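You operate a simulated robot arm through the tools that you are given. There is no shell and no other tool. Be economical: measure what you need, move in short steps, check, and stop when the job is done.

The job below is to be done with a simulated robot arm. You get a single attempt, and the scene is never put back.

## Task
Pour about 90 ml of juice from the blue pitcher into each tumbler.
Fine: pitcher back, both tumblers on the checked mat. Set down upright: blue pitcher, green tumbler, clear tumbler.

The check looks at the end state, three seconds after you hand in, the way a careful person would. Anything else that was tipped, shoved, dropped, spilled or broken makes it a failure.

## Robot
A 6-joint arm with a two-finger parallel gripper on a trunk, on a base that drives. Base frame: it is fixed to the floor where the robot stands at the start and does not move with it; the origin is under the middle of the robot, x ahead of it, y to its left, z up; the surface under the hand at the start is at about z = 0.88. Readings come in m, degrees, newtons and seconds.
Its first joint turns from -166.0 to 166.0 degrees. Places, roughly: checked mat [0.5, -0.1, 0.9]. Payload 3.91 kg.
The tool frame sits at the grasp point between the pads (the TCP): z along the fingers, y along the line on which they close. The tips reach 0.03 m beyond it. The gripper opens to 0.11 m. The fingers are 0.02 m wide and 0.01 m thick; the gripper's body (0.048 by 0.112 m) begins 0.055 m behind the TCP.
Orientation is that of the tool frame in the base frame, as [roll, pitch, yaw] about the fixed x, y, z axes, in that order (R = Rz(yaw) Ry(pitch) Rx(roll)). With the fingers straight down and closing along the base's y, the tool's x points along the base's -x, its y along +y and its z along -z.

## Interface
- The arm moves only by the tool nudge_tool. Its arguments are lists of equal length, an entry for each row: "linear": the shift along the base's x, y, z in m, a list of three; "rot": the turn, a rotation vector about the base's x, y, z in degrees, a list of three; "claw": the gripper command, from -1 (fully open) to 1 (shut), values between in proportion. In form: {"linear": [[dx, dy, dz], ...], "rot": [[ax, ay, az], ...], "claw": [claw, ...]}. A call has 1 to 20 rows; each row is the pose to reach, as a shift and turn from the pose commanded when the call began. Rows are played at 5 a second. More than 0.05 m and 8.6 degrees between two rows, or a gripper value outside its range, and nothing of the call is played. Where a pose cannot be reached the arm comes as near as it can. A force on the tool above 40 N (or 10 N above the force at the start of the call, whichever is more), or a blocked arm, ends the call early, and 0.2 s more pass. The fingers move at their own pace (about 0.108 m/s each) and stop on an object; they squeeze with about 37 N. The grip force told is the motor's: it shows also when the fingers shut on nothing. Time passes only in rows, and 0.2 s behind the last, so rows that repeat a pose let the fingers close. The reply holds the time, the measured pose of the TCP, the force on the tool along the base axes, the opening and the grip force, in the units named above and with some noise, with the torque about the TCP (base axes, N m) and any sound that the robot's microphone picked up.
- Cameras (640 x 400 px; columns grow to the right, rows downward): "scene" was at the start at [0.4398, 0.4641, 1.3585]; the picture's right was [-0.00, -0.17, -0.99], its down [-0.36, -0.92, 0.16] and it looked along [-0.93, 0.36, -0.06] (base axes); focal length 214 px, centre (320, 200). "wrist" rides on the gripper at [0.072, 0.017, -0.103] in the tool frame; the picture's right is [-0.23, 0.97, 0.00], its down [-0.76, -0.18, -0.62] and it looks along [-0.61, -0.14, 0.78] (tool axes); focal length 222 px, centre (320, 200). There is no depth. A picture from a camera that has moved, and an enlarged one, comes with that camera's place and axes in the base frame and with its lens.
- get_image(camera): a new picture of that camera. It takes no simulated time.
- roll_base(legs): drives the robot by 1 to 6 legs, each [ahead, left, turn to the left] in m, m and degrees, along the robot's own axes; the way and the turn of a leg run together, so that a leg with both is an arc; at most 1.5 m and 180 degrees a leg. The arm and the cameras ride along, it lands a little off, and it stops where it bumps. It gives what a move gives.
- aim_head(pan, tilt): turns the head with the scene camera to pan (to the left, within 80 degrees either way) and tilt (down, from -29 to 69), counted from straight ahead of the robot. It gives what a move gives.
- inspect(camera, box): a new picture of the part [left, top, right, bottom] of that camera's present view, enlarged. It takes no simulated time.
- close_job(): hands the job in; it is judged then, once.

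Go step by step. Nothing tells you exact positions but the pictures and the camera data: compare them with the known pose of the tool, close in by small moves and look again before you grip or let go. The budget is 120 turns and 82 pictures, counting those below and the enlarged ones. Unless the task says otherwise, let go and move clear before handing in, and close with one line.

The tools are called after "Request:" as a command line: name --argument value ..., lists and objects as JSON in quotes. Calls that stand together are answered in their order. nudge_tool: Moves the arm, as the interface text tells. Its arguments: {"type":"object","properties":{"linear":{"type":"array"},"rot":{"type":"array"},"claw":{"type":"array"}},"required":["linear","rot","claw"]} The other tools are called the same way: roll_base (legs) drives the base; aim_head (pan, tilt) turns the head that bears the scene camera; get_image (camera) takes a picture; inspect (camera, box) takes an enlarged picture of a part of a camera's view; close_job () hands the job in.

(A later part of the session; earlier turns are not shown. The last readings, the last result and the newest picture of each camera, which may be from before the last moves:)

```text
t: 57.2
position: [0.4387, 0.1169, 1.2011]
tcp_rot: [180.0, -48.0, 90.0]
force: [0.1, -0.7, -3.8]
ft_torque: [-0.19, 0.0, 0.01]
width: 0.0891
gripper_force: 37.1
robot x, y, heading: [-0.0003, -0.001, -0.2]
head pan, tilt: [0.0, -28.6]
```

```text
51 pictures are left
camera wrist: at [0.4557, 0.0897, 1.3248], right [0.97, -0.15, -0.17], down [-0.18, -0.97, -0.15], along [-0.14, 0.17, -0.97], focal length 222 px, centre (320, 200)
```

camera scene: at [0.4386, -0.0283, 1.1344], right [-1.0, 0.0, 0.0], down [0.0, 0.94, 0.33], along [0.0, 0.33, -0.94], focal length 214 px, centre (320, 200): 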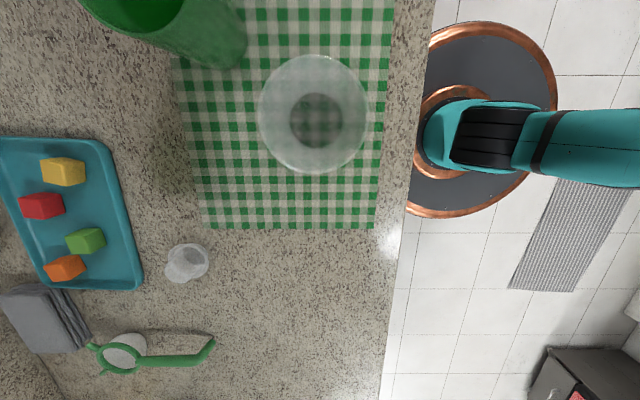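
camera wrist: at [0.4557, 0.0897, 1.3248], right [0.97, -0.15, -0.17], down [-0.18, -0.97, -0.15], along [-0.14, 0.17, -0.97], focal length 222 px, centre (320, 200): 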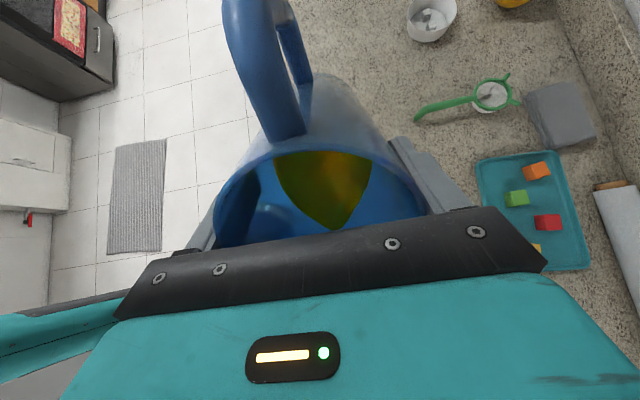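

The pitcher follows the hand with no slip, and the head camera can see into the tumbler from under the spout. I'm moving to the pour position near TCP (0.442, 0.040, 1.07).

Request:
nudge_tool --linear '[[0.003, -0.02, 0], [0.003, -0.05, -0.01], [0.003, -0.078, -0.02], [0.003, -0.078, -0.05], [0.003, -0.078, -0.08], [0.003, -0.078, -0.11], [0.003, -0.078, -0.13], [0.003, -0.078, -0.13]]' --rot '[[0, 0, 0], [0, 0, 0], [0, 0, 0], [0, 0, 0], [0, 0, 0], [0, 0, 0], [0, 0, 0], [0, 0, 0]]' --claw '[1, 1, 1, 1, 1, 1, 1, 1]'

Request:
get_image --camera "scene"

Request:
get_image --camera "wrist"

```text
t: 59.0
position: [0.4413, 0.0396, 1.0712]
tcp_rot: [180.0, -47.9, 90.0]
force: [0.0, -0.8, -4.4]
ft_torque: [-0.2, -0.01, 0.01]
width: 0.089
gripper_force: 37.4
robot x, y, heading: [-0.0002, 0.0031, 0.1]
head pan, tilt: [0.0, -28.6]
```

```text
50 pictures are left
camera scene: at [0.4417, -0.1075, 1.0043], right [-1.0, 0.0, 0.0], down [0.0, 0.94, 0.33], along [0.0, 0.33, -0.94], focal length 214 px, centre (320, 200)
```

scene: 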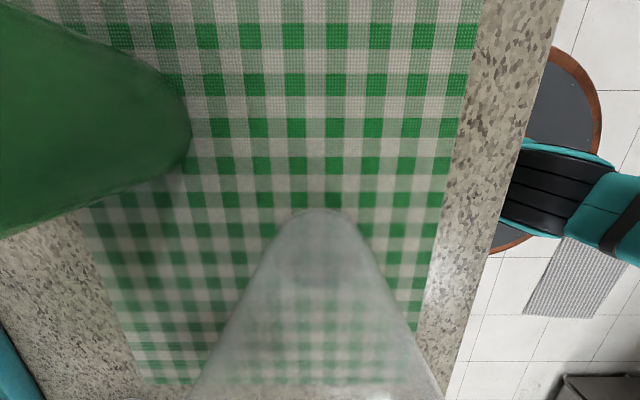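

```text
49 pictures are left
camera wrist: at [0.4588, 0.0106, 1.1947], right [0.97, -0.15, -0.17], down [-0.18, -0.97, -0.15], along [-0.14, 0.18, -0.97], focal length 222 px, centre (320, 200)
```

wrist: 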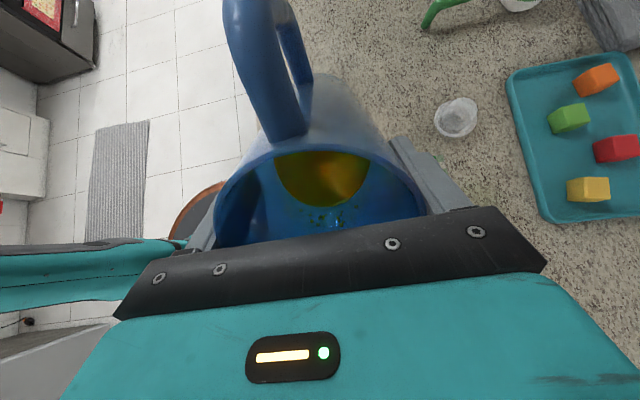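

The pose is good, with the lip about 6 cm above the tumbler rim. I'm increasing tilt to 57° and re-aiming the head to see the lip and tumbler.

Request:
nudge_tool --linear '[[0, 0, 0], [0, 0, 0], [0, 0, 0], [0, 0, 0]]' --rot '[[3, 0, 0], [6, 0, 0], [9, 0, 0], [9, 0, 0]]' --claw '[1, 1, 1, 1]'

Request:
aim_head --pan 0 --tilt 5

Request:
get_image --camera "scene"

Request:
get_image --camera "wrist"

```text
t: 60.0
position: [0.4413, 0.039, 1.0712]
tcp_rot: [-180.0, -57.0, 90.1]
force: [-0.2, -0.1, -3.3]
ft_torque: [-0.22, 0.01, -0.03]
width: 0.0889
gripper_force: 37.0
robot x, y, heading: [-0.0002, 0.0014, 0.1]
head pan, tilt: [0.0, -28.6]
```

```text
t: 61.0
position: [0.4417, 0.0394, 1.0718]
tcp_rot: [-180.0, -57.0, 90.0]
force: [0.0, 0.1, -3.6]
ft_torque: [-0.21, 0.0, -0.01]
width: 0.0889
gripper_force: 36.5
robot x, y, heading: [-0.0019, -0.0005, 0.0]
head pan, tilt: [0.0, 5.0]
```

```text
48 pictures are left
camera scene: at [0.4415, -0.0469, 1.0092], right [-1.0, 0.0, 0.0], down [0.0, 0.47, 0.88], along [0.0, 0.88, -0.47], focal length 214 px, centre (320, 200)
```

scene: 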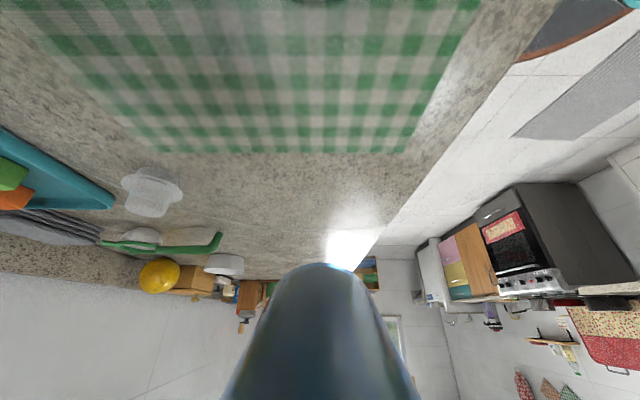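

```text
47 pictures are left
camera wrist: at [0.4587, -0.0072, 1.1892], right [0.97, -0.12, -0.19], down [-0.18, -0.94, -0.3], along [-0.14, 0.33, -0.93], focal length 222 px, centre (320, 200)
```

wrist: 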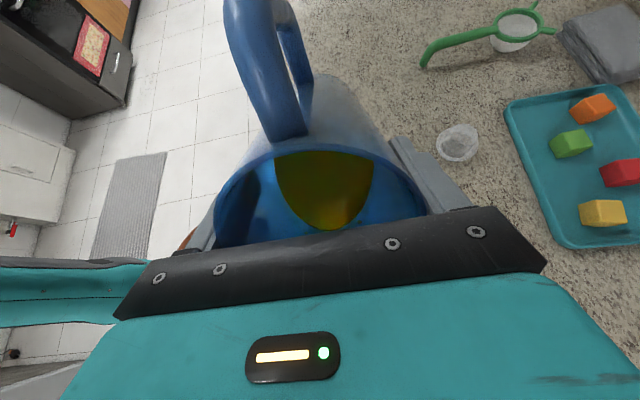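

The juice is nearing the lip, so I'm stepping to 62° and holding briefly.

Request:
nudge_tool --linear '[[0, 0, 0], [0, 0, 0], [0, 0, 0], [0, 0, 0]]' --rot '[[2, 0, 0], [4, 0, 0], [5, 0, 0], [5, 0, 0]]' --claw '[1, 1, 1, 1]'

Request:
get_image --camera "wrist"

Request:
get_image --camera "scene"

```text
t: 62.0
position: [0.4418, 0.0395, 1.0716]
tcp_rot: [179.9, -62.0, 89.9]
force: [0.9, -2.9, 3.4]
ft_torque: [-1.24, -0.06, 0.03]
width: 0.0889
gripper_force: 36.7
robot x, y, heading: [-0.0015, 0.0015, -0.0]
head pan, tilt: [0.0, 5.0]
```

```text
46 pictures are left
camera wrist: at [0.4587, -0.0175, 1.1848], right [0.97, -0.11, -0.2], down [-0.18, -0.91, -0.38], along [-0.14, 0.41, -0.9], focal length 222 px, centre (320, 200)
```

wrist: 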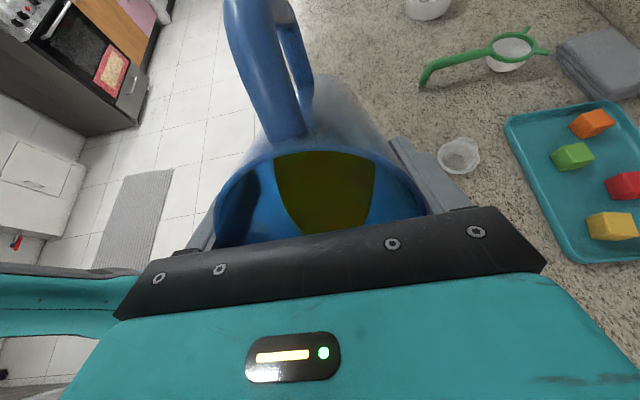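

```text
45 pictures are left
camera scene: at [0.4417, -0.0408, 1.0024], right [-1.0, 0.0, 0.0], down [0.0, 0.39, 0.92], along [0.0, 0.92, -0.39], focal length 214 px, centre (320, 200)
```

scene: 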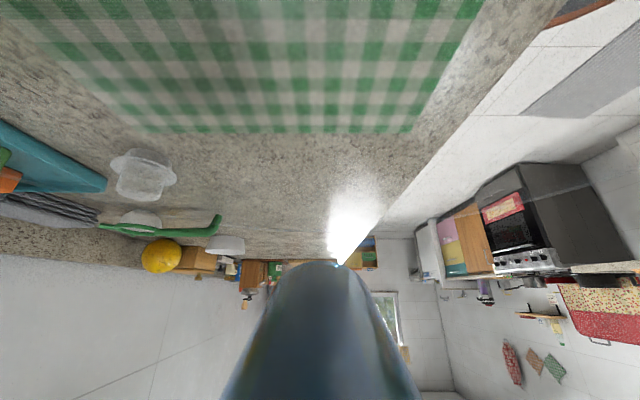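

The force and torque jumped, so something on the hand is touching the tumbler. I'm backing off straight up and tilting back to see.

Request:
nudge_tool --linear '[[0, 0, 0.01], [0, 0, 0.03], [0, 0, 0.06], [0, 0, 0.09], [0, 0, 0.11], [0, 0, 0.11]]' --rot '[[-3, 0, 0], [-7, 0, 0], [-11, 0, 0], [-14, 0, 0], [-14, 0, 0], [-14, 0, 0]]' --claw '[1, 1, 1, 1, 1, 1]'

Request:
aim_head --pan 0 --tilt -29

Request:
get_image --camera "scene"

```text
t: 63.4
position: [0.4423, 0.0393, 1.185]
tcp_rot: [179.9, -48.1, 90.0]
force: [0.3, 0.4, -4.1]
ft_torque: [-0.25, 0.0, 0.01]
width: 0.0888
gripper_force: 37.2
robot x, y, heading: [0.0002, -0.0017, 0.0]
head pan, tilt: [0.0, 5.0]
```

```text
t: 64.4
position: [0.4412, 0.04, 1.1838]
tcp_rot: [-179.9, -48.0, 90.0]
force: [-0.6, 0.5, -4.5]
ft_torque: [-0.15, 0.0, 0.07]
width: 0.089
gripper_force: 37.2
robot x, y, heading: [0.0007, 0.0014, -0.2]
head pan, tilt: [0.0, -28.6]
```

```text
44 pictures are left
camera scene: at [0.4409, -0.1065, 1.1171], right [-1.0, 0.0, 0.0], down [0.0, 0.94, 0.33], along [0.0, 0.33, -0.94], focal length 214 px, centre (320, 200)
```

scene: 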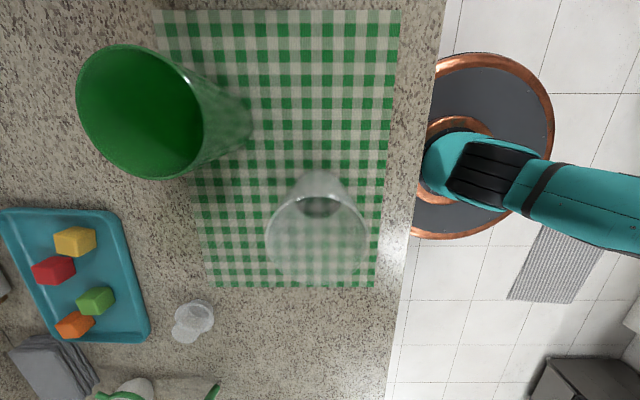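

Both tumblers still stand in place. The contact point matches the head camera, which swings beside the spout, so I'm stowing the head at its starting pan and tilt (80, 69), behind the palm, and retrying slightly higher.

Request:
aim_head --pan 80 --tilt 69

Request:
nudge_tool --linear '[[0, 0, -0.03], [0, 0, -0.06], [0, 0, -0.08], [0, 0, -0.1], [0, 0, -0.1]]' --rot '[[2, 0, 0], [4, 0, 0], [6, 0, 0], [8, 0, 0], [8, 0, 0]]' --claw '[1, 1, 1, 1, 1]'

Request:
nudge_tool --linear '[[0, 0, 0], [0, 0, 0], [0, 0, 0]]' --rot '[[2, 0, 0], [4, 0, 0], [4, 0, 0]]' --claw '[1, 1, 1]'

```text
t: 66.1
position: [0.4413, 0.0398, 1.1837]
tcp_rot: [180.0, -47.9, 90.0]
force: [0.8, 0.0, -4.4]
ft_torque: [-0.21, 0.02, 0.03]
width: 0.0887
gripper_force: 36.8
robot x, y, heading: [-0.0006, -0.0011, 0.0]
head pan, tilt: [80.0, 68.8]
```

```text
t: 67.3
position: [0.4426, 0.039, 1.081]
tcp_rot: [-179.9, -56.0, 90.0]
force: [1.0, -0.7, -3.6]
ft_torque: [-0.23, -0.03, 0.0]
width: 0.0892
gripper_force: 36.8
robot x, y, heading: [0.0023, 0.001, 0.1]
head pan, tilt: [80.0, 68.8]
```

```text
t: 68.1
position: [0.4425, 0.0406, 1.0808]
tcp_rot: [180.0, -60.0, 89.9]
force: [-0.4, 0.1, -5.0]
ft_torque: [-0.21, 0.01, -0.04]
width: 0.0887
gripper_force: 36.9
robot x, y, heading: [-0.0012, 0.0021, 0.1]
head pan, tilt: [80.0, 68.8]
```

No contact at 60°. I'm stepping on in 2–3° increments.

Request:
nudge_tool --linear '[[0, 0, 0], [0, 0, 0], [0, 0, 0]]' --rot '[[1.5, 0, 0], [3, 0, 0], [3, 0, 0]]' --claw '[1, 1, 1]'

Request:
get_image --camera "wrist"

Request:
get_image --camera "scene"

```text
t: 68.9
position: [0.4412, 0.0394, 1.081]
tcp_rot: [180.0, -63.0, 90.0]
force: [0.1, -0.1, -4.5]
ft_torque: [-0.18, 0.01, 0.0]
width: 0.089
gripper_force: 37.3
robot x, y, heading: [-0.0005, -0.0011, -0.0]
head pan, tilt: [80.0, 68.8]
```

```text
43 pictures are left
camera wrist: at [0.4586, -0.0195, 1.1937], right [0.97, -0.1, -0.2], down [-0.18, -0.9, -0.4], along [-0.14, 0.42, -0.9], focal length 222 px, centre (320, 200)
```

wrist: 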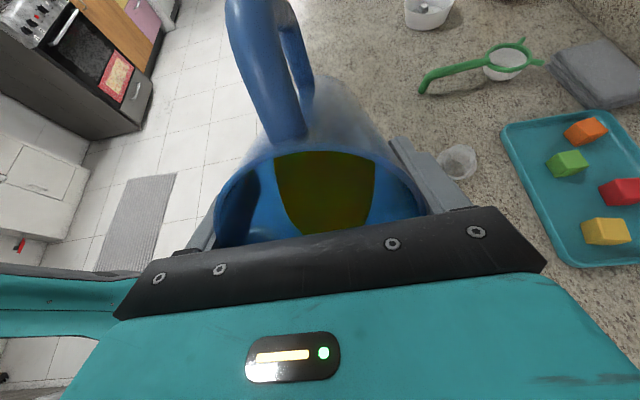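

```text
42 pictures are left
camera scene: at [0.4965, -0.0713, 1.1298], right [-0.17, 0.88, -0.45], down [-0.92, 0.02, 0.4], along [0.36, 0.48, 0.8], focal length 214 px, centre (320, 200)
```

scene: 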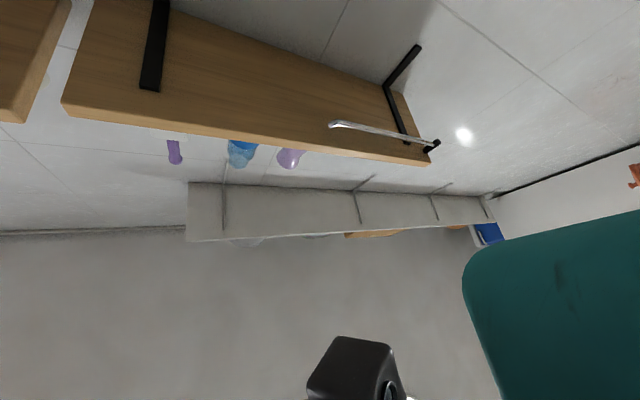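

Request:
nudge_tool --linear '[[0, 0, 0], [0, 0, 0], [0, 0, 0]]' --rot '[[1.5, 0, 0], [3, 0, 0], [3, 0, 0]]' --claw '[1, 1, 1]'

Request:
nudge_tool --linear '[[0, 0, 0], [0, 0, 0]]' --rot '[[0, 0, 0], [0, 0, 0]]' --claw '[1, 1]'

Request:
inspect --camera "wrist" --box '[200, 120, 440, 270]'

```text
t: 69.7
position: [0.4413, 0.0406, 1.0814]
tcp_rot: [-179.9, -66.0, 90.0]
force: [0.0, 0.1, -4.1]
ft_torque: [-0.21, 0.0, 0.04]
width: 0.0891
gripper_force: 36.6
robot x, y, heading: [0.0064, -0.0023, 0.0]
head pan, tilt: [80.0, 68.8]
```

```text
t: 70.3
position: [0.4411, 0.0405, 1.081]
tcp_rot: [180.0, -66.0, 90.1]
force: [-0.6, 0.2, -3.6]
ft_torque: [-0.25, -0.02, 0.01]
width: 0.0889
gripper_force: 36.4
robot x, y, heading: [-0.0013, 0.0021, -0.1]
head pan, tilt: [80.0, 68.8]
```

```text
2.67 times, centred on (320, 195) of wrist
camera zoom: at [0.4586, -0.0249, 1.1903], right [0.97, -0.09, -0.21], down [-0.18, -0.88, -0.44], along [-0.14, 0.47, -0.87], focal length 592 px, centre (320, 213)
```

zoom: 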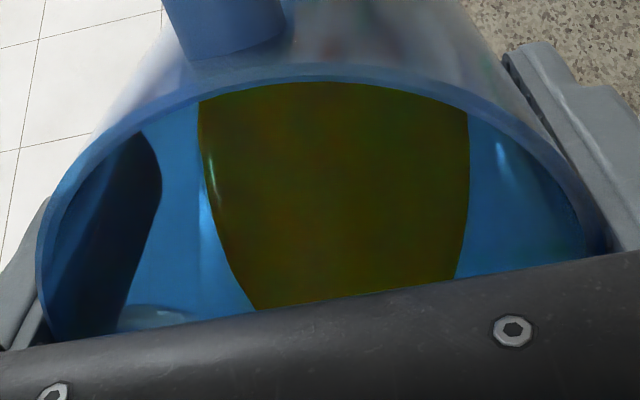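

The juice is still inside at 66°. I'm continuing at 2° per step with readings.

Request:
nudge_tool --linear '[[0, 0, 0], [0, 0, 0], [0, 0, 0]]' --rot '[[1, 0, 0], [2, 0, 0], [2, 0, 0]]' --claw '[1, 1, 1]'

Request:
nudge_tool --linear '[[0, 0, 0], [0, 0, 0]]' --rot '[[0, 0, 0], [0, 0, 0]]' --claw '[1, 1]'

Request:
nudge_tool --linear '[[0, 0, 0], [0, 0, 0]]' --rot '[[0, 0, 0], [0, 0, 0]]' --claw '[1, 1]'

Request:
inspect --camera "wrist" --box '[200, 120, 440, 270]'

```text
t: 71.1
position: [0.4419, 0.0398, 1.081]
tcp_rot: [-179.9, -68.1, 90.1]
force: [-0.6, 0.3, -3.9]
ft_torque: [-0.2, -0.03, 0.01]
width: 0.0888
gripper_force: 36.9
robot x, y, heading: [-0.0028, -0.0007, -0.2]
head pan, tilt: [80.0, 68.8]
```

```text
t: 71.7
position: [0.4416, 0.0395, 1.0811]
tcp_rot: [179.9, -68.0, 90.0]
force: [-0.5, -0.5, -4.0]
ft_torque: [-0.26, 0.06, -0.01]
width: 0.0889
gripper_force: 36.4
robot x, y, heading: [0.0009, 0.0024, 0.0]
head pan, tilt: [80.0, 68.8]
```

```text
t: 72.3
position: [0.4416, 0.0408, 1.0816]
tcp_rot: [-180.0, -67.9, 89.9]
force: [-0.4, -0.5, -3.8]
ft_torque: [-0.2, -0.03, 0.0]
width: 0.0889
gripper_force: 36.8
robot x, y, heading: [0.0013, 0.0029, -0.0]
head pan, tilt: [80.0, 68.8]
```

```text
2.67 times, centred on (320, 195) of wrist
camera zoom: at [0.4587, -0.0283, 1.1881], right [0.97, -0.09, -0.21], down [-0.18, -0.86, -0.47], along [-0.14, 0.5, -0.86], focal length 592 px, centre (320, 213)
```

zoom: 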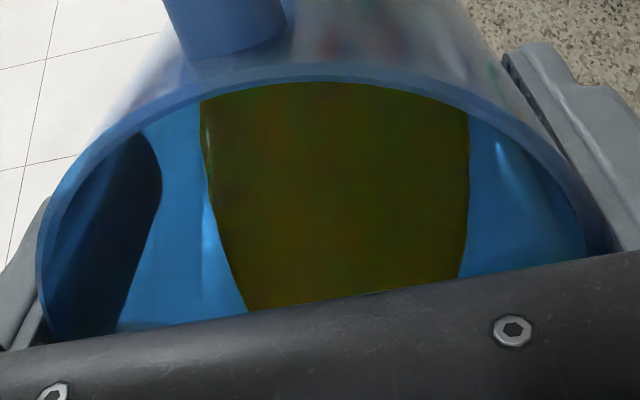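

Request:
nudge_tool --linear '[[0, 0, 0], [0, 0, 0], [0, 0, 0]]' --rot '[[1, 0, 0], [2, 0, 0], [2, 0, 0]]' --claw '[1, 1, 1]'

Request:
nudge_tool --linear '[[0, 0, 0], [0, 0, 0]]' --rot '[[0, 0, 0], [0, 0, 0]]' --claw '[1, 1]'

Request:
nudge_tool --linear '[[0, 0, 0], [0, 0, 0]]' --rot '[[0, 0, 0], [0, 0, 0]]' --claw '[1, 1]'

Request:
inspect --camera "wrist" --box '[200, 120, 440, 270]'

```text
t: 73.1
position: [0.4418, 0.041, 1.0813]
tcp_rot: [-179.9, -70.0, 90.0]
force: [-0.4, 0.3, -3.0]
ft_torque: [-0.22, 0.06, -0.02]
width: 0.0891
gripper_force: 37.3
robot x, y, heading: [-0.0027, -0.0008, -0.1]
head pan, tilt: [80.0, 68.8]
```

```text
t: 73.7
position: [0.4409, 0.04, 1.0804]
tcp_rot: [180.0, -69.9, 89.9]
force: [-0.7, 0.1, -2.9]
ft_torque: [-0.21, -0.01, 0.0]
width: 0.0889
gripper_force: 36.8
robot x, y, heading: [-0.0014, 0.0026, -0.1]
head pan, tilt: [80.0, 68.8]
```

```text
t: 74.3
position: [0.4422, 0.0403, 1.0805]
tcp_rot: [179.9, -70.0, 90.1]
force: [0.1, -0.4, -3.9]
ft_torque: [-0.18, 0.0, -0.02]
width: 0.0887
gripper_force: 36.8
robot x, y, heading: [-0.0002, -0.0014, -0.0]
head pan, tilt: [80.0, 68.8]
```

```text
2.67 times, centred on (320, 195) of wrist
camera zoom: at [0.4584, -0.0319, 1.1853], right [0.97, -0.08, -0.21], down [-0.18, -0.85, -0.5], along [-0.14, 0.53, -0.84], focal length 592 px, centre (320, 213)
```

zoom: 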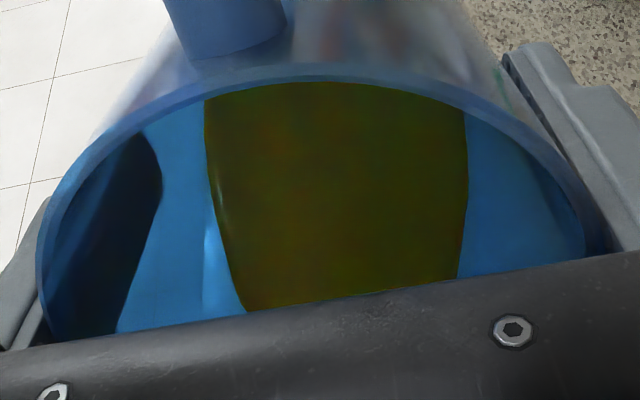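

The surface has stopped rising, so juice may be flowing. I'm tilting back, raising and checking the tumbler.

Request:
nudge_tool --linear '[[0, 0, 0], [0, 0, 0.02], [0, 0, 0.05], [0, 0, 0.08], [0, 0, 0.1], [0, 0, 0.1]]' --rot '[[-7, 0, 0], [-14, 0, 0], [-20, 0, 0], [-22, 0, 0], [-22, 0, 0], [-22, 0, 0]]' --claw '[1, 1, 1, 1, 1, 1]'

Request:
aim_head --pan 0 --tilt -29

Request:
get_image --camera "scene"

```text
t: 75.7
position: [0.4418, 0.0388, 1.1826]
tcp_rot: [-180.0, -48.0, 90.0]
force: [0.4, 0.2, -3.4]
ft_torque: [-0.19, 0.01, 0.01]
width: 0.0888
gripper_force: 37.0
robot x, y, heading: [0.0023, 0.0014, 0.1]
head pan, tilt: [80.0, 68.8]
```

```text
t: 77.5
position: [0.4411, 0.0399, 1.1827]
tcp_rot: [179.9, -48.0, 90.0]
force: [0.0, -0.5, -3.8]
ft_torque: [-0.2, 0.01, 0.03]
width: 0.0888
gripper_force: 37.2
robot x, y, heading: [0.0011, 0.0001, 0.1]
head pan, tilt: [0.0, -28.6]
```

```text
38 pictures are left
camera scene: at [0.4413, -0.1068, 1.1155], right [-1.0, 0.0, 0.0], down [0.0, 0.94, 0.33], along [0.0, 0.33, -0.94], focal length 214 px, centre (320, 200)
```

scene: 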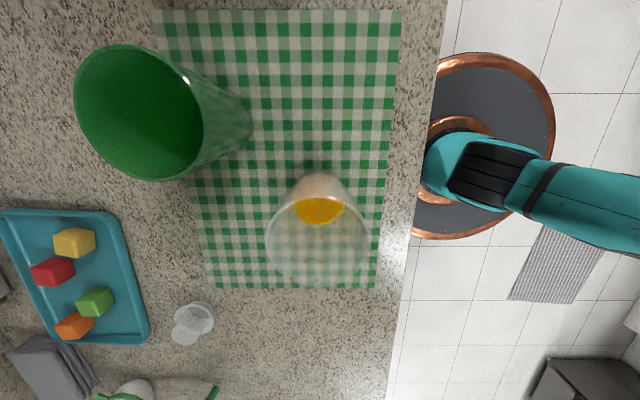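

Juice has landed in the tumbler. I'll zoom to check the level and for stray drops.

Request:
inspect --camera "scene" --box '[240, 160, 400, 300]'

```text
2.86 times, centred on (320, 230) of scene
camera zoom: at [0.4413, -0.1068, 1.1155], right [-1.0, 0.0, 0.0], down [0.0, 0.94, 0.33], along [0.0, 0.33, -0.94], focal length 613 px, centre (320, 114)
```

zoom: 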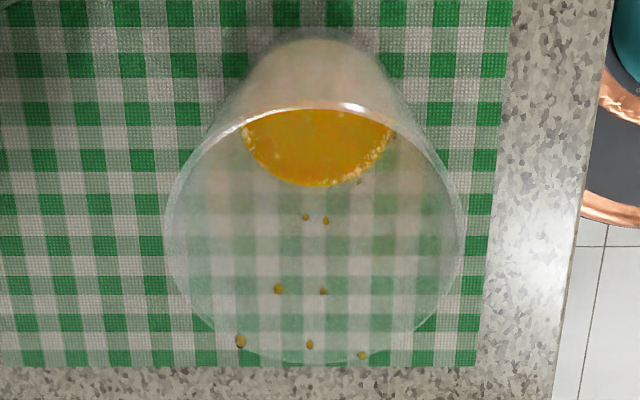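

There are a few specks near the +y side of the tumbler, either falling drips or drops on its wall. I'll let a moment pass and look again.

Request:
nudge_tool --linear '[[0, 0, 0], [0, 0, 0], [0, 0, 0], [0, 0, 0]]' --rot '[[0, 0, 0], [0, 0, 0], [0, 0, 0], [0, 0, 0]]' --claw '[1, 1, 1, 1]'

Request:
inspect --camera "scene" --box '[240, 160, 400, 300]'

```text
t: 78.5
position: [0.4407, 0.0406, 1.1826]
tcp_rot: [180.0, -48.0, 90.0]
force: [0.1, -0.7, -3.6]
ft_torque: [-0.18, 0.03, -0.01]
width: 0.089
gripper_force: 36.7
robot x, y, heading: [-0.0026, 0.0005, 0.0]
head pan, tilt: [0.0, -28.6]
```

```text
2.86 times, centred on (320, 230) of scene
camera zoom: at [0.4412, -0.1069, 1.1155], right [-1.0, 0.0, 0.0], down [0.0, 0.94, 0.33], along [0.0, 0.33, -0.94], focal length 613 px, centre (320, 114)
```

zoom: 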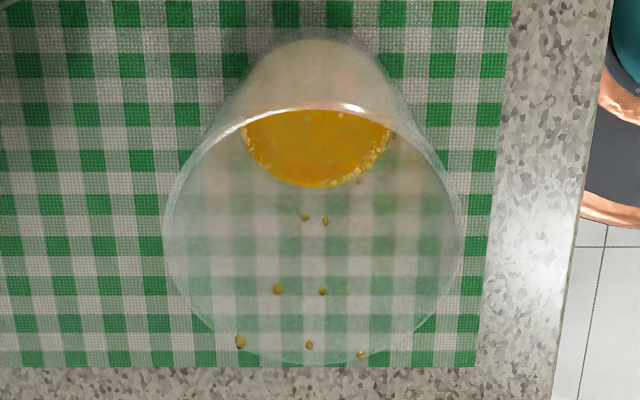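

Request:
nudge_tool --linear '[[0, 0.03, 0.02], [0, 0.06, 0.03], [0, 0.1, 0.03], [0, 0.13, 0.03], [0, 0.13, 0.03]]' --rot '[[0, 0, 0], [0, 0, 0], [0, 0, 0], [0, 0, 0], [0, 0, 0]]' --claw '[1, 1, 1, 1, 1]'

Request:
get_image --camera "scene"

Request:
inspect --camera "scene" --box '[220, 0, 420, 200]'

```text
t: 79.7
position: [0.4412, 0.1736, 1.2103]
tcp_rot: [180.0, -47.9, 89.9]
force: [0.5, 0.8, -3.9]
ft_torque: [-0.14, 0.0, -0.02]
width: 0.0888
gripper_force: 37.2
robot x, y, heading: [-0.001, 0.0014, -0.0]
head pan, tilt: [0.0, -28.6]
```

```text
35 pictures are left
camera scene: at [0.4409, 0.0266, 1.1438], right [-1.0, 0.0, 0.0], down [0.0, 0.94, 0.33], along [0.0, 0.33, -0.94], focal length 214 px, centre (320, 200)
```

scene: 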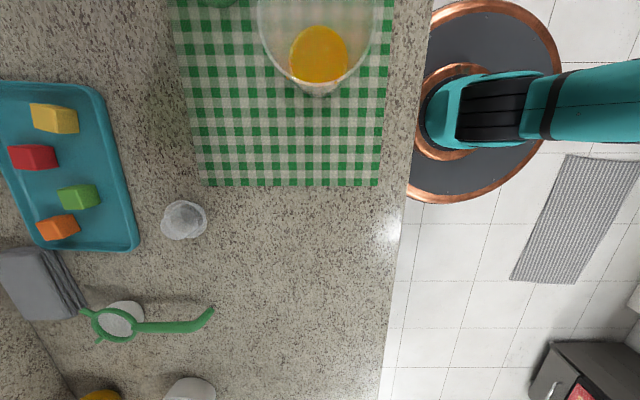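

```text
2.00 times, centred on (320, 100) of scene
camera zoom: at [0.4409, 0.0266, 1.1438], right [-1.0, 0.0, 0.0], down [0.0, 0.94, 0.33], along [0.0, 0.33, -0.94], focal length 429 px, centre (320, 400)
```

zoom: 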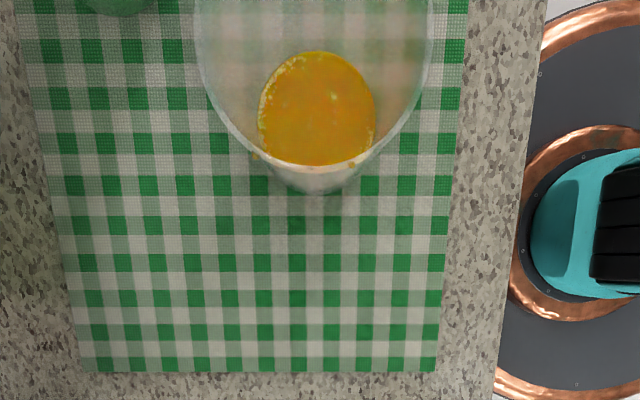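

The mat is clean and the drops are only on the tumbler's inner +y wall. About 25–30 ml has gone in, so I need about 60 ml more. I'm stowing the head and going back in 12 mm further toward -y so the stream lands centrally.

Request:
aim_head --pan 80 --tilt 69

Request:
nudge_tool --linear '[[0, -0.04, 0], [0, -0.08, 0], [0, -0.12, 0], [0, -0.142, -0.03], [0, -0.142, -0.06], [0, -0.142, -0.09], [0, -0.142, -0.12], [0, -0.142, -0.13], [0, -0.142, -0.13], [0, -0.142, -0.13], [0, -0.142, -0.13]]' --rot '[[0, 0, 0], [0, 0, 0], [0, 0, 0], [2, 0, 0], [5, 0, 0], [8, 0, 0], [11, 0, 0], [14, 0, 0], [17, 0, 0], [19, 0, 0], [20, 0, 0]]' --claw '[1, 1, 1, 1, 1, 1, 1, 1, 1, 1, 1]'

Request:
nudge_tool --linear '[[0, 0, 0], [0, 0, 0], [0, 0, 0], [0, 0, 0], [0, 0, 0], [0, 0, 0]]' --rot '[[1, 0, 0], [2, 0, 0], [3, 0, 0], [3.5, 0, 0], [3.5, 0, 0], [3.5, 0, 0]]' --claw '[1, 1, 1, 1, 1, 1]'

Request:
nudge_tool --linear '[[0, 0, 0], [0, 0, 0]]' --rot '[[0, 0, 0], [0, 0, 0]]' --claw '[1, 1]'

Request:
nudge_tool --linear '[[0, 0, 0], [0, 0, 0]]' --rot '[[0, 0, 0], [0, 0, 0]]' --claw '[1, 1]'

```text
t: 81.4
position: [0.4412, 0.1726, 1.2102]
tcp_rot: [-180.0, -48.0, 90.0]
force: [0.9, 0.2, -3.7]
ft_torque: [-0.19, -0.06, 0.0]
width: 0.0888
gripper_force: 36.6
robot x, y, heading: [-0.001, 0.0022, 0.0]
head pan, tilt: [80.0, 68.8]
```

```text
t: 83.8
position: [0.4419, 0.0288, 1.0806]
tcp_rot: [180.0, -68.0, 90.0]
force: [0.2, -0.8, -3.5]
ft_torque: [-0.23, 0.02, 0.0]
width: 0.089
gripper_force: 37.0
robot x, y, heading: [0.0027, -0.0002, 0.1]
head pan, tilt: [80.0, 68.8]
```

```text
t: 85.2
position: [0.4423, 0.0293, 1.0822]
tcp_rot: [180.0, -71.5, 90.0]
force: [-0.3, -0.4, -4.7]
ft_torque: [-0.21, 0.04, -0.01]
width: 0.0887
gripper_force: 37.0
robot x, y, heading: [-0.0012, -0.001, -0.2]
head pan, tilt: [80.0, 68.8]
```

```text
t: 85.8
position: [0.4423, 0.029, 1.0812]
tcp_rot: [-180.0, -71.6, 90.0]
force: [-0.1, -0.5, -3.8]
ft_torque: [-0.19, 0.02, 0.02]
width: 0.0888
gripper_force: 36.8
robot x, y, heading: [-0.0005, 0.0007, 0.1]
head pan, tilt: [80.0, 68.8]
```

```text
t: 86.4
position: [0.4417, 0.0283, 1.0824]
tcp_rot: [180.0, -71.5, 89.9]
force: [0.5, -0.2, -3.4]
ft_torque: [-0.21, 0.02, 0.01]
width: 0.0888
gripper_force: 37.1
robot x, y, heading: [0.0, -0.0018, -0.1]
head pan, tilt: [80.0, 68.8]
```

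Request:
nudge_tool --linear '[[0, 0, 0], [0, 0, 0], [0, 0, 0], [0, 0, 0], [0, 0, 0]]' --rot '[[0.5, 0, 0], [1, 0, 0], [1, 0, 0], [1, 0, 0], [1, 0, 0]]' --claw '[1, 1, 1, 1, 1]'

Request:
nudge_tool --linear '[[0, 0, 0], [0, 0, 0.02], [0, 0, 0.05], [0, 0, 0.08], [0, 0.03, 0.11], [0, 0.06, 0.13], [0, 0.09, 0.13], [0, 0.11, 0.13], [0, 0.11, 0.13]]' --rot '[[-7, 0, 0], [-14, 0, 0], [-20, 0, 0], [-24.5, 0, 0], [-24.5, 0, 0], [-24.5, 0, 0], [-24.5, 0, 0], [-24.5, 0, 0], [-24.5, 0, 0]]' --claw '[1, 1, 1, 1, 1, 1, 1, 1, 1]'

Request:
aim_head --pan 0 --tilt -29

Request:
inspect --camera "scene" --box '[220, 20, 420, 220]'

```text
t: 87.6
position: [0.4427, 0.0278, 1.081]
tcp_rot: [-180.0, -72.5, 90.0]
force: [-0.6, 0.7, -3.7]
ft_torque: [-0.18, 0.03, -0.02]
width: 0.0888
gripper_force: 37.2
robot x, y, heading: [-0.0011, 0.0009, 0.3]
head pan, tilt: [80.0, 68.8]
```

```text
t: 89.6
position: [0.4416, 0.1385, 1.2101]
tcp_rot: [180.0, -48.0, 90.0]
force: [0.2, -0.6, -4.8]
ft_torque: [-0.17, -0.01, 0.02]
width: 0.089
gripper_force: 37.0
robot x, y, heading: [0.0004, 0.0021, 0.1]
head pan, tilt: [80.0, 68.8]
```

```text
t: 91.3
position: [0.4414, 0.1375, 1.2114]
tcp_rot: [179.9, -48.0, 90.0]
force: [0.1, -0.2, -2.9]
ft_torque: [-0.15, 0.01, 0.04]
width: 0.0889
gripper_force: 37.4
robot x, y, heading: [0.0007, -0.0013, 0.2]
head pan, tilt: [0.0, -28.6]
```

```text
2.00 times, centred on (320, 120) of scene
camera zoom: at [0.4411, -0.0082, 1.1444], right [-1.0, 0.0, 0.0], down [0.0, 0.94, 0.33], along [0.0, 0.33, -0.94], focal length 429 px, centre (320, 360)
```

zoom: 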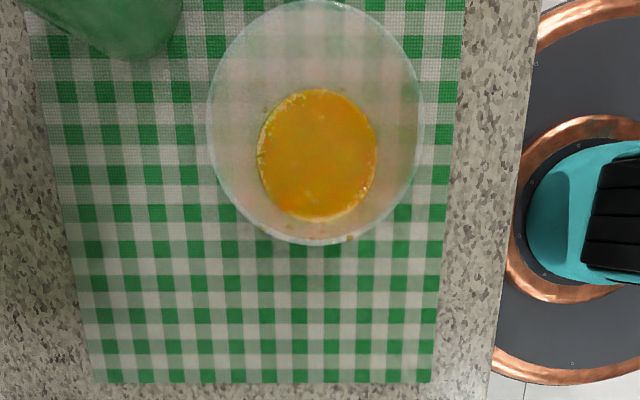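

From this clean overhead view, the surface diameter and tumbler taper put the clear tumbler at about 65 ml, and the torque drop agrees. One more short pour at about 74.3° should add about 25 ml.

Request:
aim_head --pan 80 --tilt 69

Request:
nudge_tool --linear '[[0, -0.04, 0], [0, -0.08, 0], [0, -0.11, -0.02], [0, -0.11, -0.05], [0, -0.11, -0.08], [0, -0.11, -0.11], [0, -0.11, -0.13], [0, -0.11, -0.13], [0, -0.11, -0.13], [0, -0.11, -0.13], [0, -0.11, -0.13], [0, -0.11, -0.13], [0, -0.11, -0.13], [0, -0.11, -0.13], [0, -0.11, -0.13]]' --rot '[[0, 0, 0], [0, 0, 0], [2, 0, 0], [5, 0, 0], [8, 0, 0], [11, 0, 0], [15, 0, 0], [19, 0, 0], [22, 0, 0], [24, 0, 0], [25.5, 0, 0], [26.3, 0, 0], [26.3, 0, 0], [26.3, 0, 0], [26.3, 0, 0]]' --claw '[1, 1, 1, 1, 1, 1, 1, 1, 1, 1, 1, 1, 1, 1, 1]'

Request:
nudge_tool --linear '[[0, 0, 0], [0, 0, 0], [0, 0, 0.02], [0, 0, 0.05], [0, 0, 0.08], [0, 0.03, 0.11], [0, 0.06, 0.13], [0, 0.09, 0.13], [0, 0.11, 0.13], [0, 0.11, 0.13]]' --rot '[[0, 0, 0], [-7, 0, 0], [-14, 0, 0], [-20, 0, 0], [-26.3, 0, 0], [-26.3, 0, 0], [-26.3, 0, 0], [-26.3, 0, 0], [-26.3, 0, 0], [-26.3, 0, 0]]' --claw '[1, 1, 1, 1, 1, 1, 1, 1, 1, 1]'

Request:
aim_head --pan 0 --tilt -29

Request:
inspect --camera "scene" --box '[220, 20, 420, 220]'

```text
t: 93.1
position: [0.4411, 0.1383, 1.211]
tcp_rot: [-179.9, -48.0, 90.0]
force: [0.0, -0.3, -3.1]
ft_torque: [-0.16, 0.0, -0.01]
width: 0.0888
gripper_force: 36.5
robot x, y, heading: [0.0012, 0.0027, 0.1]
head pan, tilt: [80.0, 68.8]
```

```text
t: 96.3
position: [0.4404, 0.0286, 1.0815]
tcp_rot: [-180.0, -74.3, 90.1]
force: [-0.1, -0.6, -2.6]
ft_torque: [-0.17, 0.01, 0.02]
width: 0.0889
gripper_force: 36.4
robot x, y, heading: [0.0016, 0.0005, 0.1]
head pan, tilt: [80.0, 68.8]
```

```text
t: 98.5
position: [0.4426, 0.1379, 1.2112]
tcp_rot: [179.9, -47.9, 90.0]
force: [0.1, -0.4, -3.3]
ft_torque: [-0.13, -0.02, 0.02]
width: 0.0891
gripper_force: 36.7
robot x, y, heading: [-0.0016, -0.0016, -0.2]
head pan, tilt: [80.0, 68.8]
```

```text
t: 100.2
position: [0.4426, 0.1389, 1.2115]
tcp_rot: [180.0, -48.0, 90.1]
force: [0.1, -0.7, -3.5]
ft_torque: [-0.16, 0.06, 0.03]
width: 0.0889
gripper_force: 37.5
robot x, y, heading: [-0.0003, 0.0012, 0.2]
head pan, tilt: [0.0, -28.6]
```

```text
2.00 times, centred on (320, 120) of scene
camera zoom: at [0.4423, -0.0082, 1.1448], right [-1.0, 0.0, 0.0], down [0.0, 0.94, 0.33], along [0.0, 0.33, -0.94], focal length 429 px, centre (320, 360)
```

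zoom: 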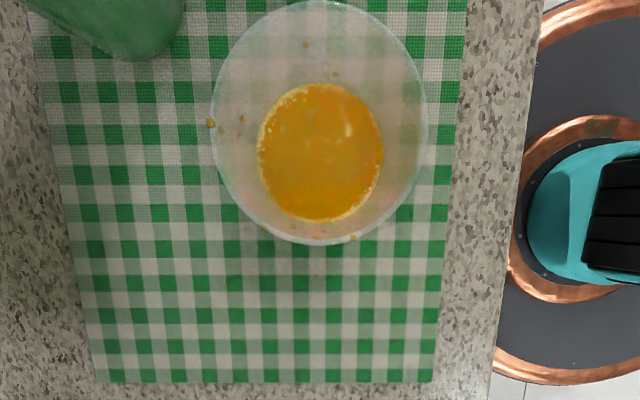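

The surface now gives about 88 ml in the clear tumbler, and the torque agrees. I'm moving over to line up with the green tumbler and checking for stray drops from a new angle.

Request:
nudge_tool --linear '[[0.03, -0.02, 0], [0.06, -0.04, 0], [0.09, -0.06, 0], [0.099, -0.076, 0], [0.099, -0.076, 0]]' --rot '[[0, 0, 0], [0, 0, 0], [0, 0, 0], [0, 0, 0], [0, 0, 0]]' --claw '[1, 1, 1, 1, 1]'

Request:
inspect --camera "scene" --box '[220, 20, 480, 260]'

```text
t: 101.4
position: [0.5419, 0.0619, 1.2114]
tcp_rot: [179.9, -48.0, 90.0]
force: [0.5, -0.4, -3.2]
ft_torque: [-0.16, -0.01, 0.0]
width: 0.0888
gripper_force: 36.9
robot x, y, heading: [-0.0025, -0.0014, 0.0]
head pan, tilt: [0.0, -28.6]
```

```text
1.67 times, centred on (350, 140) of scene
camera zoom: at [0.5408, -0.0842, 1.1452], right [-1.0, 0.0, 0.0], down [0.0, 0.94, 0.33], along [0.0, 0.33, -0.94], focal length 358 px, centre (270, 300)
```

zoom: 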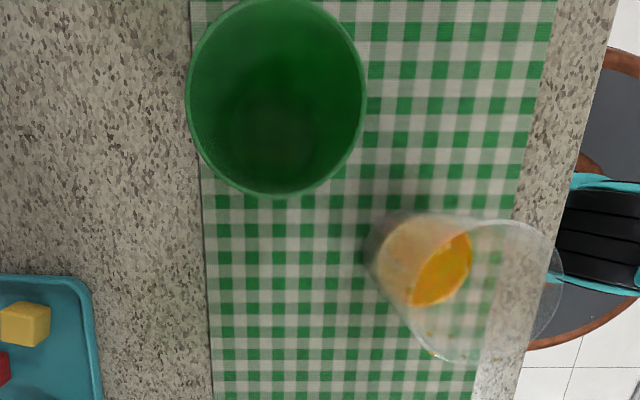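

The green tumbler is centred at (0.5385, -0.1125), and the only drops are on the clear tumbler's wall. I'm stowing the head and pouring into the green one, with tilt going up to about 78°.

Request:
aim_head --pan 80 --tilt 69

Request:
nudge_tool --linear '[[-0.002, -0.04, 0], [-0.002, -0.08, 0], [-0.002, -0.114, -0.02], [-0.002, -0.114, -0.05], [-0.002, -0.114, -0.08], [-0.002, -0.114, -0.11], [-0.002, -0.114, -0.127], [-0.002, -0.114, -0.127], [-0.002, -0.114, -0.127]]' --rot '[[0, 0, 0], [0, 0, 0], [2, 0, 0], [5, 0, 0], [8, 0, 0], [11, 0, 0], [15, 0, 0], [19, 0, 0], [22, 0, 0]]' --claw '[1, 1, 1, 1, 1, 1, 1, 1, 1]'

Request:
get_image --camera "wrist"

```text
t: 103.1
position: [0.5421, 0.0629, 1.2127]
tcp_rot: [-179.9, -48.0, 90.0]
force: [-0.6, 0.4, -2.4]
ft_torque: [-0.17, 0.02, 0.0]
width: 0.0889
gripper_force: 37.0
robot x, y, heading: [0.0019, -0.0014, -0.1]
head pan, tilt: [80.0, 68.8]
```

```text
t: 105.1
position: [0.5398, -0.0525, 1.0846]
tcp_rot: [-180.0, -70.0, 90.0]
force: [0.0, 0.5, -3.3]
ft_torque: [-0.17, -0.01, -0.07]
width: 0.0889
gripper_force: 37.4
robot x, y, heading: [0.0028, -0.0004, 0.1]
head pan, tilt: [80.0, 68.8]
```

```text
30 pictures are left
camera wrist: at [0.5566, -0.1246, 1.188], right [0.97, -0.08, -0.21], down [-0.18, -0.85, -0.5], along [-0.14, 0.53, -0.84], focal length 222 px, centre (320, 200)
```

wrist: 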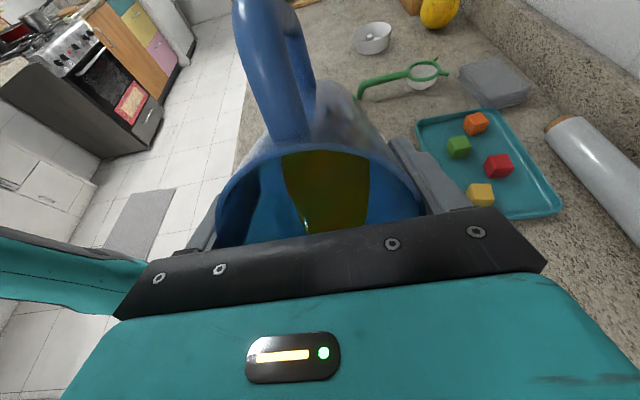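

The pose is fine with no contact, so I'm continuing to 77.5° and holding briefly.

Request:
nudge_tool --linear '[[0, 0, 0], [0, -0.001, 0], [0, -0.002, 0], [0, -0.002, 0], [0, -0.003, 0], [0, -0.003, 0], [0, -0.003, 0], [0, -0.003, 0], [0, -0.003, 0], [0, -0.003, 0]]' --rot '[[2, 0, 0], [4, 0, 0], [5, 0, 0], [6, 0, 0], [7, 0, 0], [7.5, 0, 0], [7.5, 0, 0], [7.5, 0, 0], [7.5, 0, 0], [7.5, 0, 0]]' --claw '[1, 1, 1, 1, 1, 1, 1, 1, 1, 1]'

Request:
nudge_tool --linear '[[0, 0, 0], [0, 0, 0]]' --rot '[[0, 0, 0], [0, 0, 0]]' --claw '[1, 1]'

Request:
inspect --camera "wrist" --box '[200, 120, 440, 270]'

```text
t: 107.3
position: [0.5381, -0.0552, 1.0837]
tcp_rot: [179.9, -77.4, 90.0]
force: [1.0, 1.2, -2.4]
ft_torque: [-0.14, 0.01, -0.02]
width: 0.0887
gripper_force: 37.0
robot x, y, heading: [-0.0004, -0.002, -0.0]
head pan, tilt: [80.0, 68.8]
```

```text
t: 107.9
position: [0.5386, -0.0542, 1.0849]
tcp_rot: [-179.9, -77.5, 90.0]
force: [-0.9, 0.3, -2.2]
ft_torque: [-0.17, -0.04, 0.01]
width: 0.0889
gripper_force: 36.9
robot x, y, heading: [0.0001, -0.0016, -0.1]
head pan, tilt: [80.0, 68.8]
```

```text
2.67 times, centred on (320, 195) of wrist
camera zoom: at [0.5559, -0.1402, 1.1783], right [0.97, -0.05, -0.22], down [-0.18, -0.77, -0.61], along [-0.14, 0.63, -0.76], focal length 592 px, centre (320, 213)
```

zoom: 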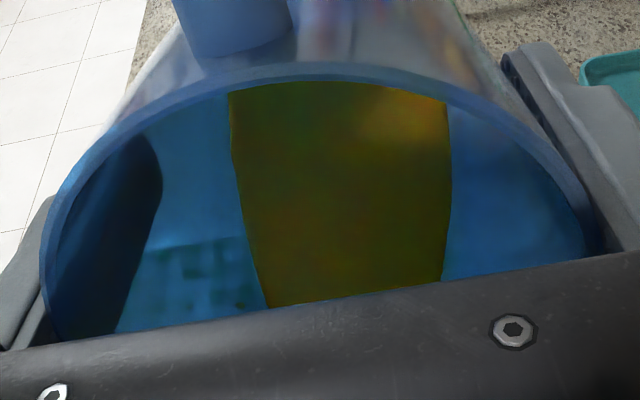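

I'm backing off to measure the green tumbler.

Request:
nudge_tool --linear '[[0, 0, 0], [0, 0, 0.02], [0, 0, 0.05], [0, 0, 0.08], [0, 0.03, 0.11], [0, 0.06, 0.127], [0, 0.09, 0.127], [0, 0.117, 0.127], [0, 0.117, 0.127]]' --rot '[[-7, 0, 0], [-14, 0, 0], [-21, 0, 0], [-27, 0, 0], [-29.5, 0, 0], [-29.5, 0, 0], [-29.5, 0, 0], [-29.5, 0, 0], [-29.5, 0, 0]]' --claw '[1, 1, 1, 1, 1, 1, 1, 1, 1]'

Request:
aim_head --pan 0 --tilt -29

Request:
inspect --camera "scene" --box '[220, 20, 420, 220]'

```text
t: 109.9
position: [0.5406, 0.0641, 1.211]
tcp_rot: [-179.9, -48.0, 89.9]
force: [0.0, -0.5, -3.0]
ft_torque: [-0.11, 0.0, 0.01]
width: 0.0886
gripper_force: 36.5
robot x, y, heading: [0.0003, -0.0015, 0.1]
head pan, tilt: [80.0, 68.8]
```

```text
t: 111.7
position: [0.54, 0.0638, 1.212]
tcp_rot: [180.0, -48.0, 90.0]
force: [-0.2, 0.3, -2.4]
ft_torque: [-0.14, 0.01, 0.02]
width: 0.0887
gripper_force: 37.0
robot x, y, heading: [-0.0015, 0.0003, 0.1]
head pan, tilt: [0.0, -28.6]
```

```text
2.00 times, centred on (320, 120) of scene
camera zoom: at [0.5399, -0.0833, 1.1449], right [-1.0, 0.0, 0.0], down [0.0, 0.94, 0.33], along [0.0, 0.33, -0.94], focal length 429 px, centre (320, 360)
```

zoom: 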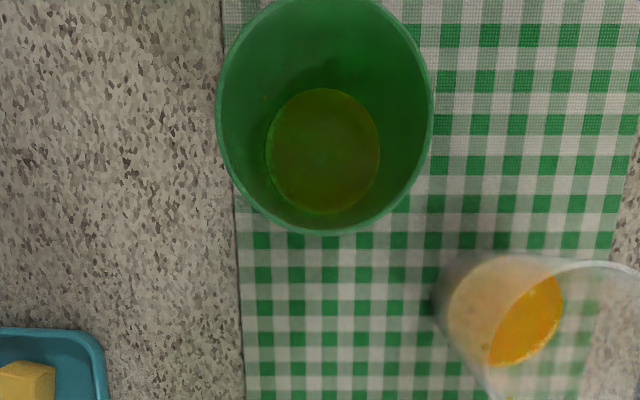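

About 45 ml is in the green tumbler (surface diameter ratio 0.241). I'm returning for a second pour up to about 80.3°.

Request:
aim_head --pan 80 --tilt 69

Request:
nudge_tool --linear '[[-0.001, -0.04, 0], [-0.001, -0.08, 0], [-0.001, -0.114, -0.02], [-0.001, -0.118, -0.05], [-0.001, -0.118, -0.08], [-0.001, -0.118, -0.11], [-0.001, -0.118, -0.127], [-0.001, -0.118, -0.127], [-0.001, -0.118, -0.127], [-0.001, -0.119, -0.127], [-0.001, -0.12, -0.127], [-0.001, -0.12, -0.127], [-0.001, -0.12, -0.127], [-0.001, -0.12, -0.127], [-0.001, -0.12, -0.127], [-0.001, -0.12, -0.127]]' --rot '[[0, 0, 0], [0, 0, 0], [2, 0, 0], [5, 0, 0], [8, 0, 0], [11, 0, 0], [15, 0, 0], [19, 0, 0], [23, 0, 0], [26, 0, 0], [29, 0, 0], [31, 0, 0], [32.3, 0, 0], [32.3, 0, 0], [32.3, 0, 0], [32.3, 0, 0]]' --claw '[1, 1, 1, 1, 1, 1, 1, 1, 1, 1, 1, 1, 1, 1, 1, 1]'

Request:
nudge_tool --linear '[[0, 0, 0], [0, 0, 0], [0, 0, 0.02], [0, 0, 0.05], [0, 0, 0.08], [0, 0.03, 0.11], [0, 0.06, 0.127], [0, 0.09, 0.127], [0, 0.12, 0.127], [0, 0.12, 0.127]]' --rot '[[0, 0, 0], [-7, 0, 0], [-14, 0, 0], [-21, 0, 0], [-27, 0, 0], [-32.3, 0, 0], [-32.3, 0, 0], [-32.3, 0, 0], [-32.3, 0, 0], [-32.3, 0, 0]]' --claw '[1, 1, 1, 1, 1, 1, 1, 1, 1, 1]'

Request:
aim_head --pan 0 --tilt -29

Request:
inspect --camera "scene" --box '[220, 20, 420, 220]'

```text
t: 113.4
position: [0.5392, 0.0641, 1.2107]
tcp_rot: [179.9, -48.0, 90.0]
force: [-0.7, 0.5, -2.8]
ft_torque: [-0.15, -0.01, 0.0]
width: 0.0885
gripper_force: 37.2
robot x, y, heading: [-0.0069, -0.0015, 0.0]
head pan, tilt: [80.0, 68.8]
```

```text
t: 116.8
position: [0.537, -0.0599, 1.084]
tcp_rot: [-179.9, -80.3, 89.9]
force: [-0.3, 0.0, -2.2]
ft_torque: [-0.14, 0.02, -0.02]
width: 0.0885
gripper_force: 37.5
robot x, y, heading: [-0.0016, 0.0012, -0.2]
head pan, tilt: [80.0, 68.8]
```

```text
t: 119.0
position: [0.5387, 0.0621, 1.21]
tcp_rot: [180.0, -48.0, 90.0]
force: [-0.4, 0.6, -2.1]
ft_torque: [-0.1, 0.02, 0.03]
width: 0.0887
gripper_force: 37.4
robot x, y, heading: [0.0003, 0.0012, 0.3]
head pan, tilt: [80.0, 68.8]
```

```text
t: 120.7
position: [0.539, 0.062, 1.2104]
tcp_rot: [180.0, -48.0, 90.1]
force: [0.2, 0.2, -3.0]
ft_torque: [-0.12, 0.02, -0.02]
width: 0.0886
gripper_force: 36.9
robot x, y, heading: [0.0001, -0.0007, 0.2]
head pan, tilt: [0.0, -28.6]
```

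```text
2.00 times, centred on (320, 120) of scene
camera zoom: at [0.5378, -0.0846, 1.1439], right [-1.0, 0.0, 0.0], down [0.0, 0.94, 0.33], along [0.0, 0.33, -0.94], focal length 429 px, centre (320, 360)
```

zoom: 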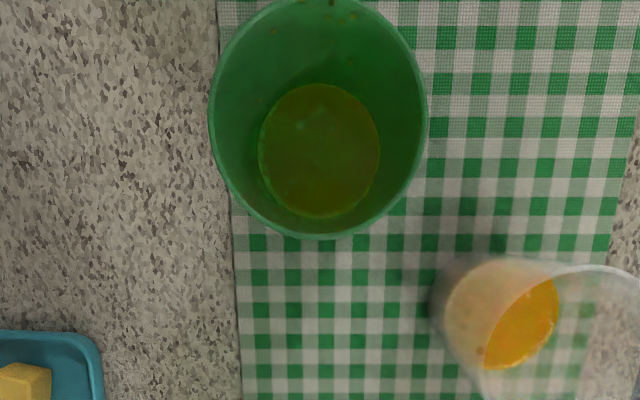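

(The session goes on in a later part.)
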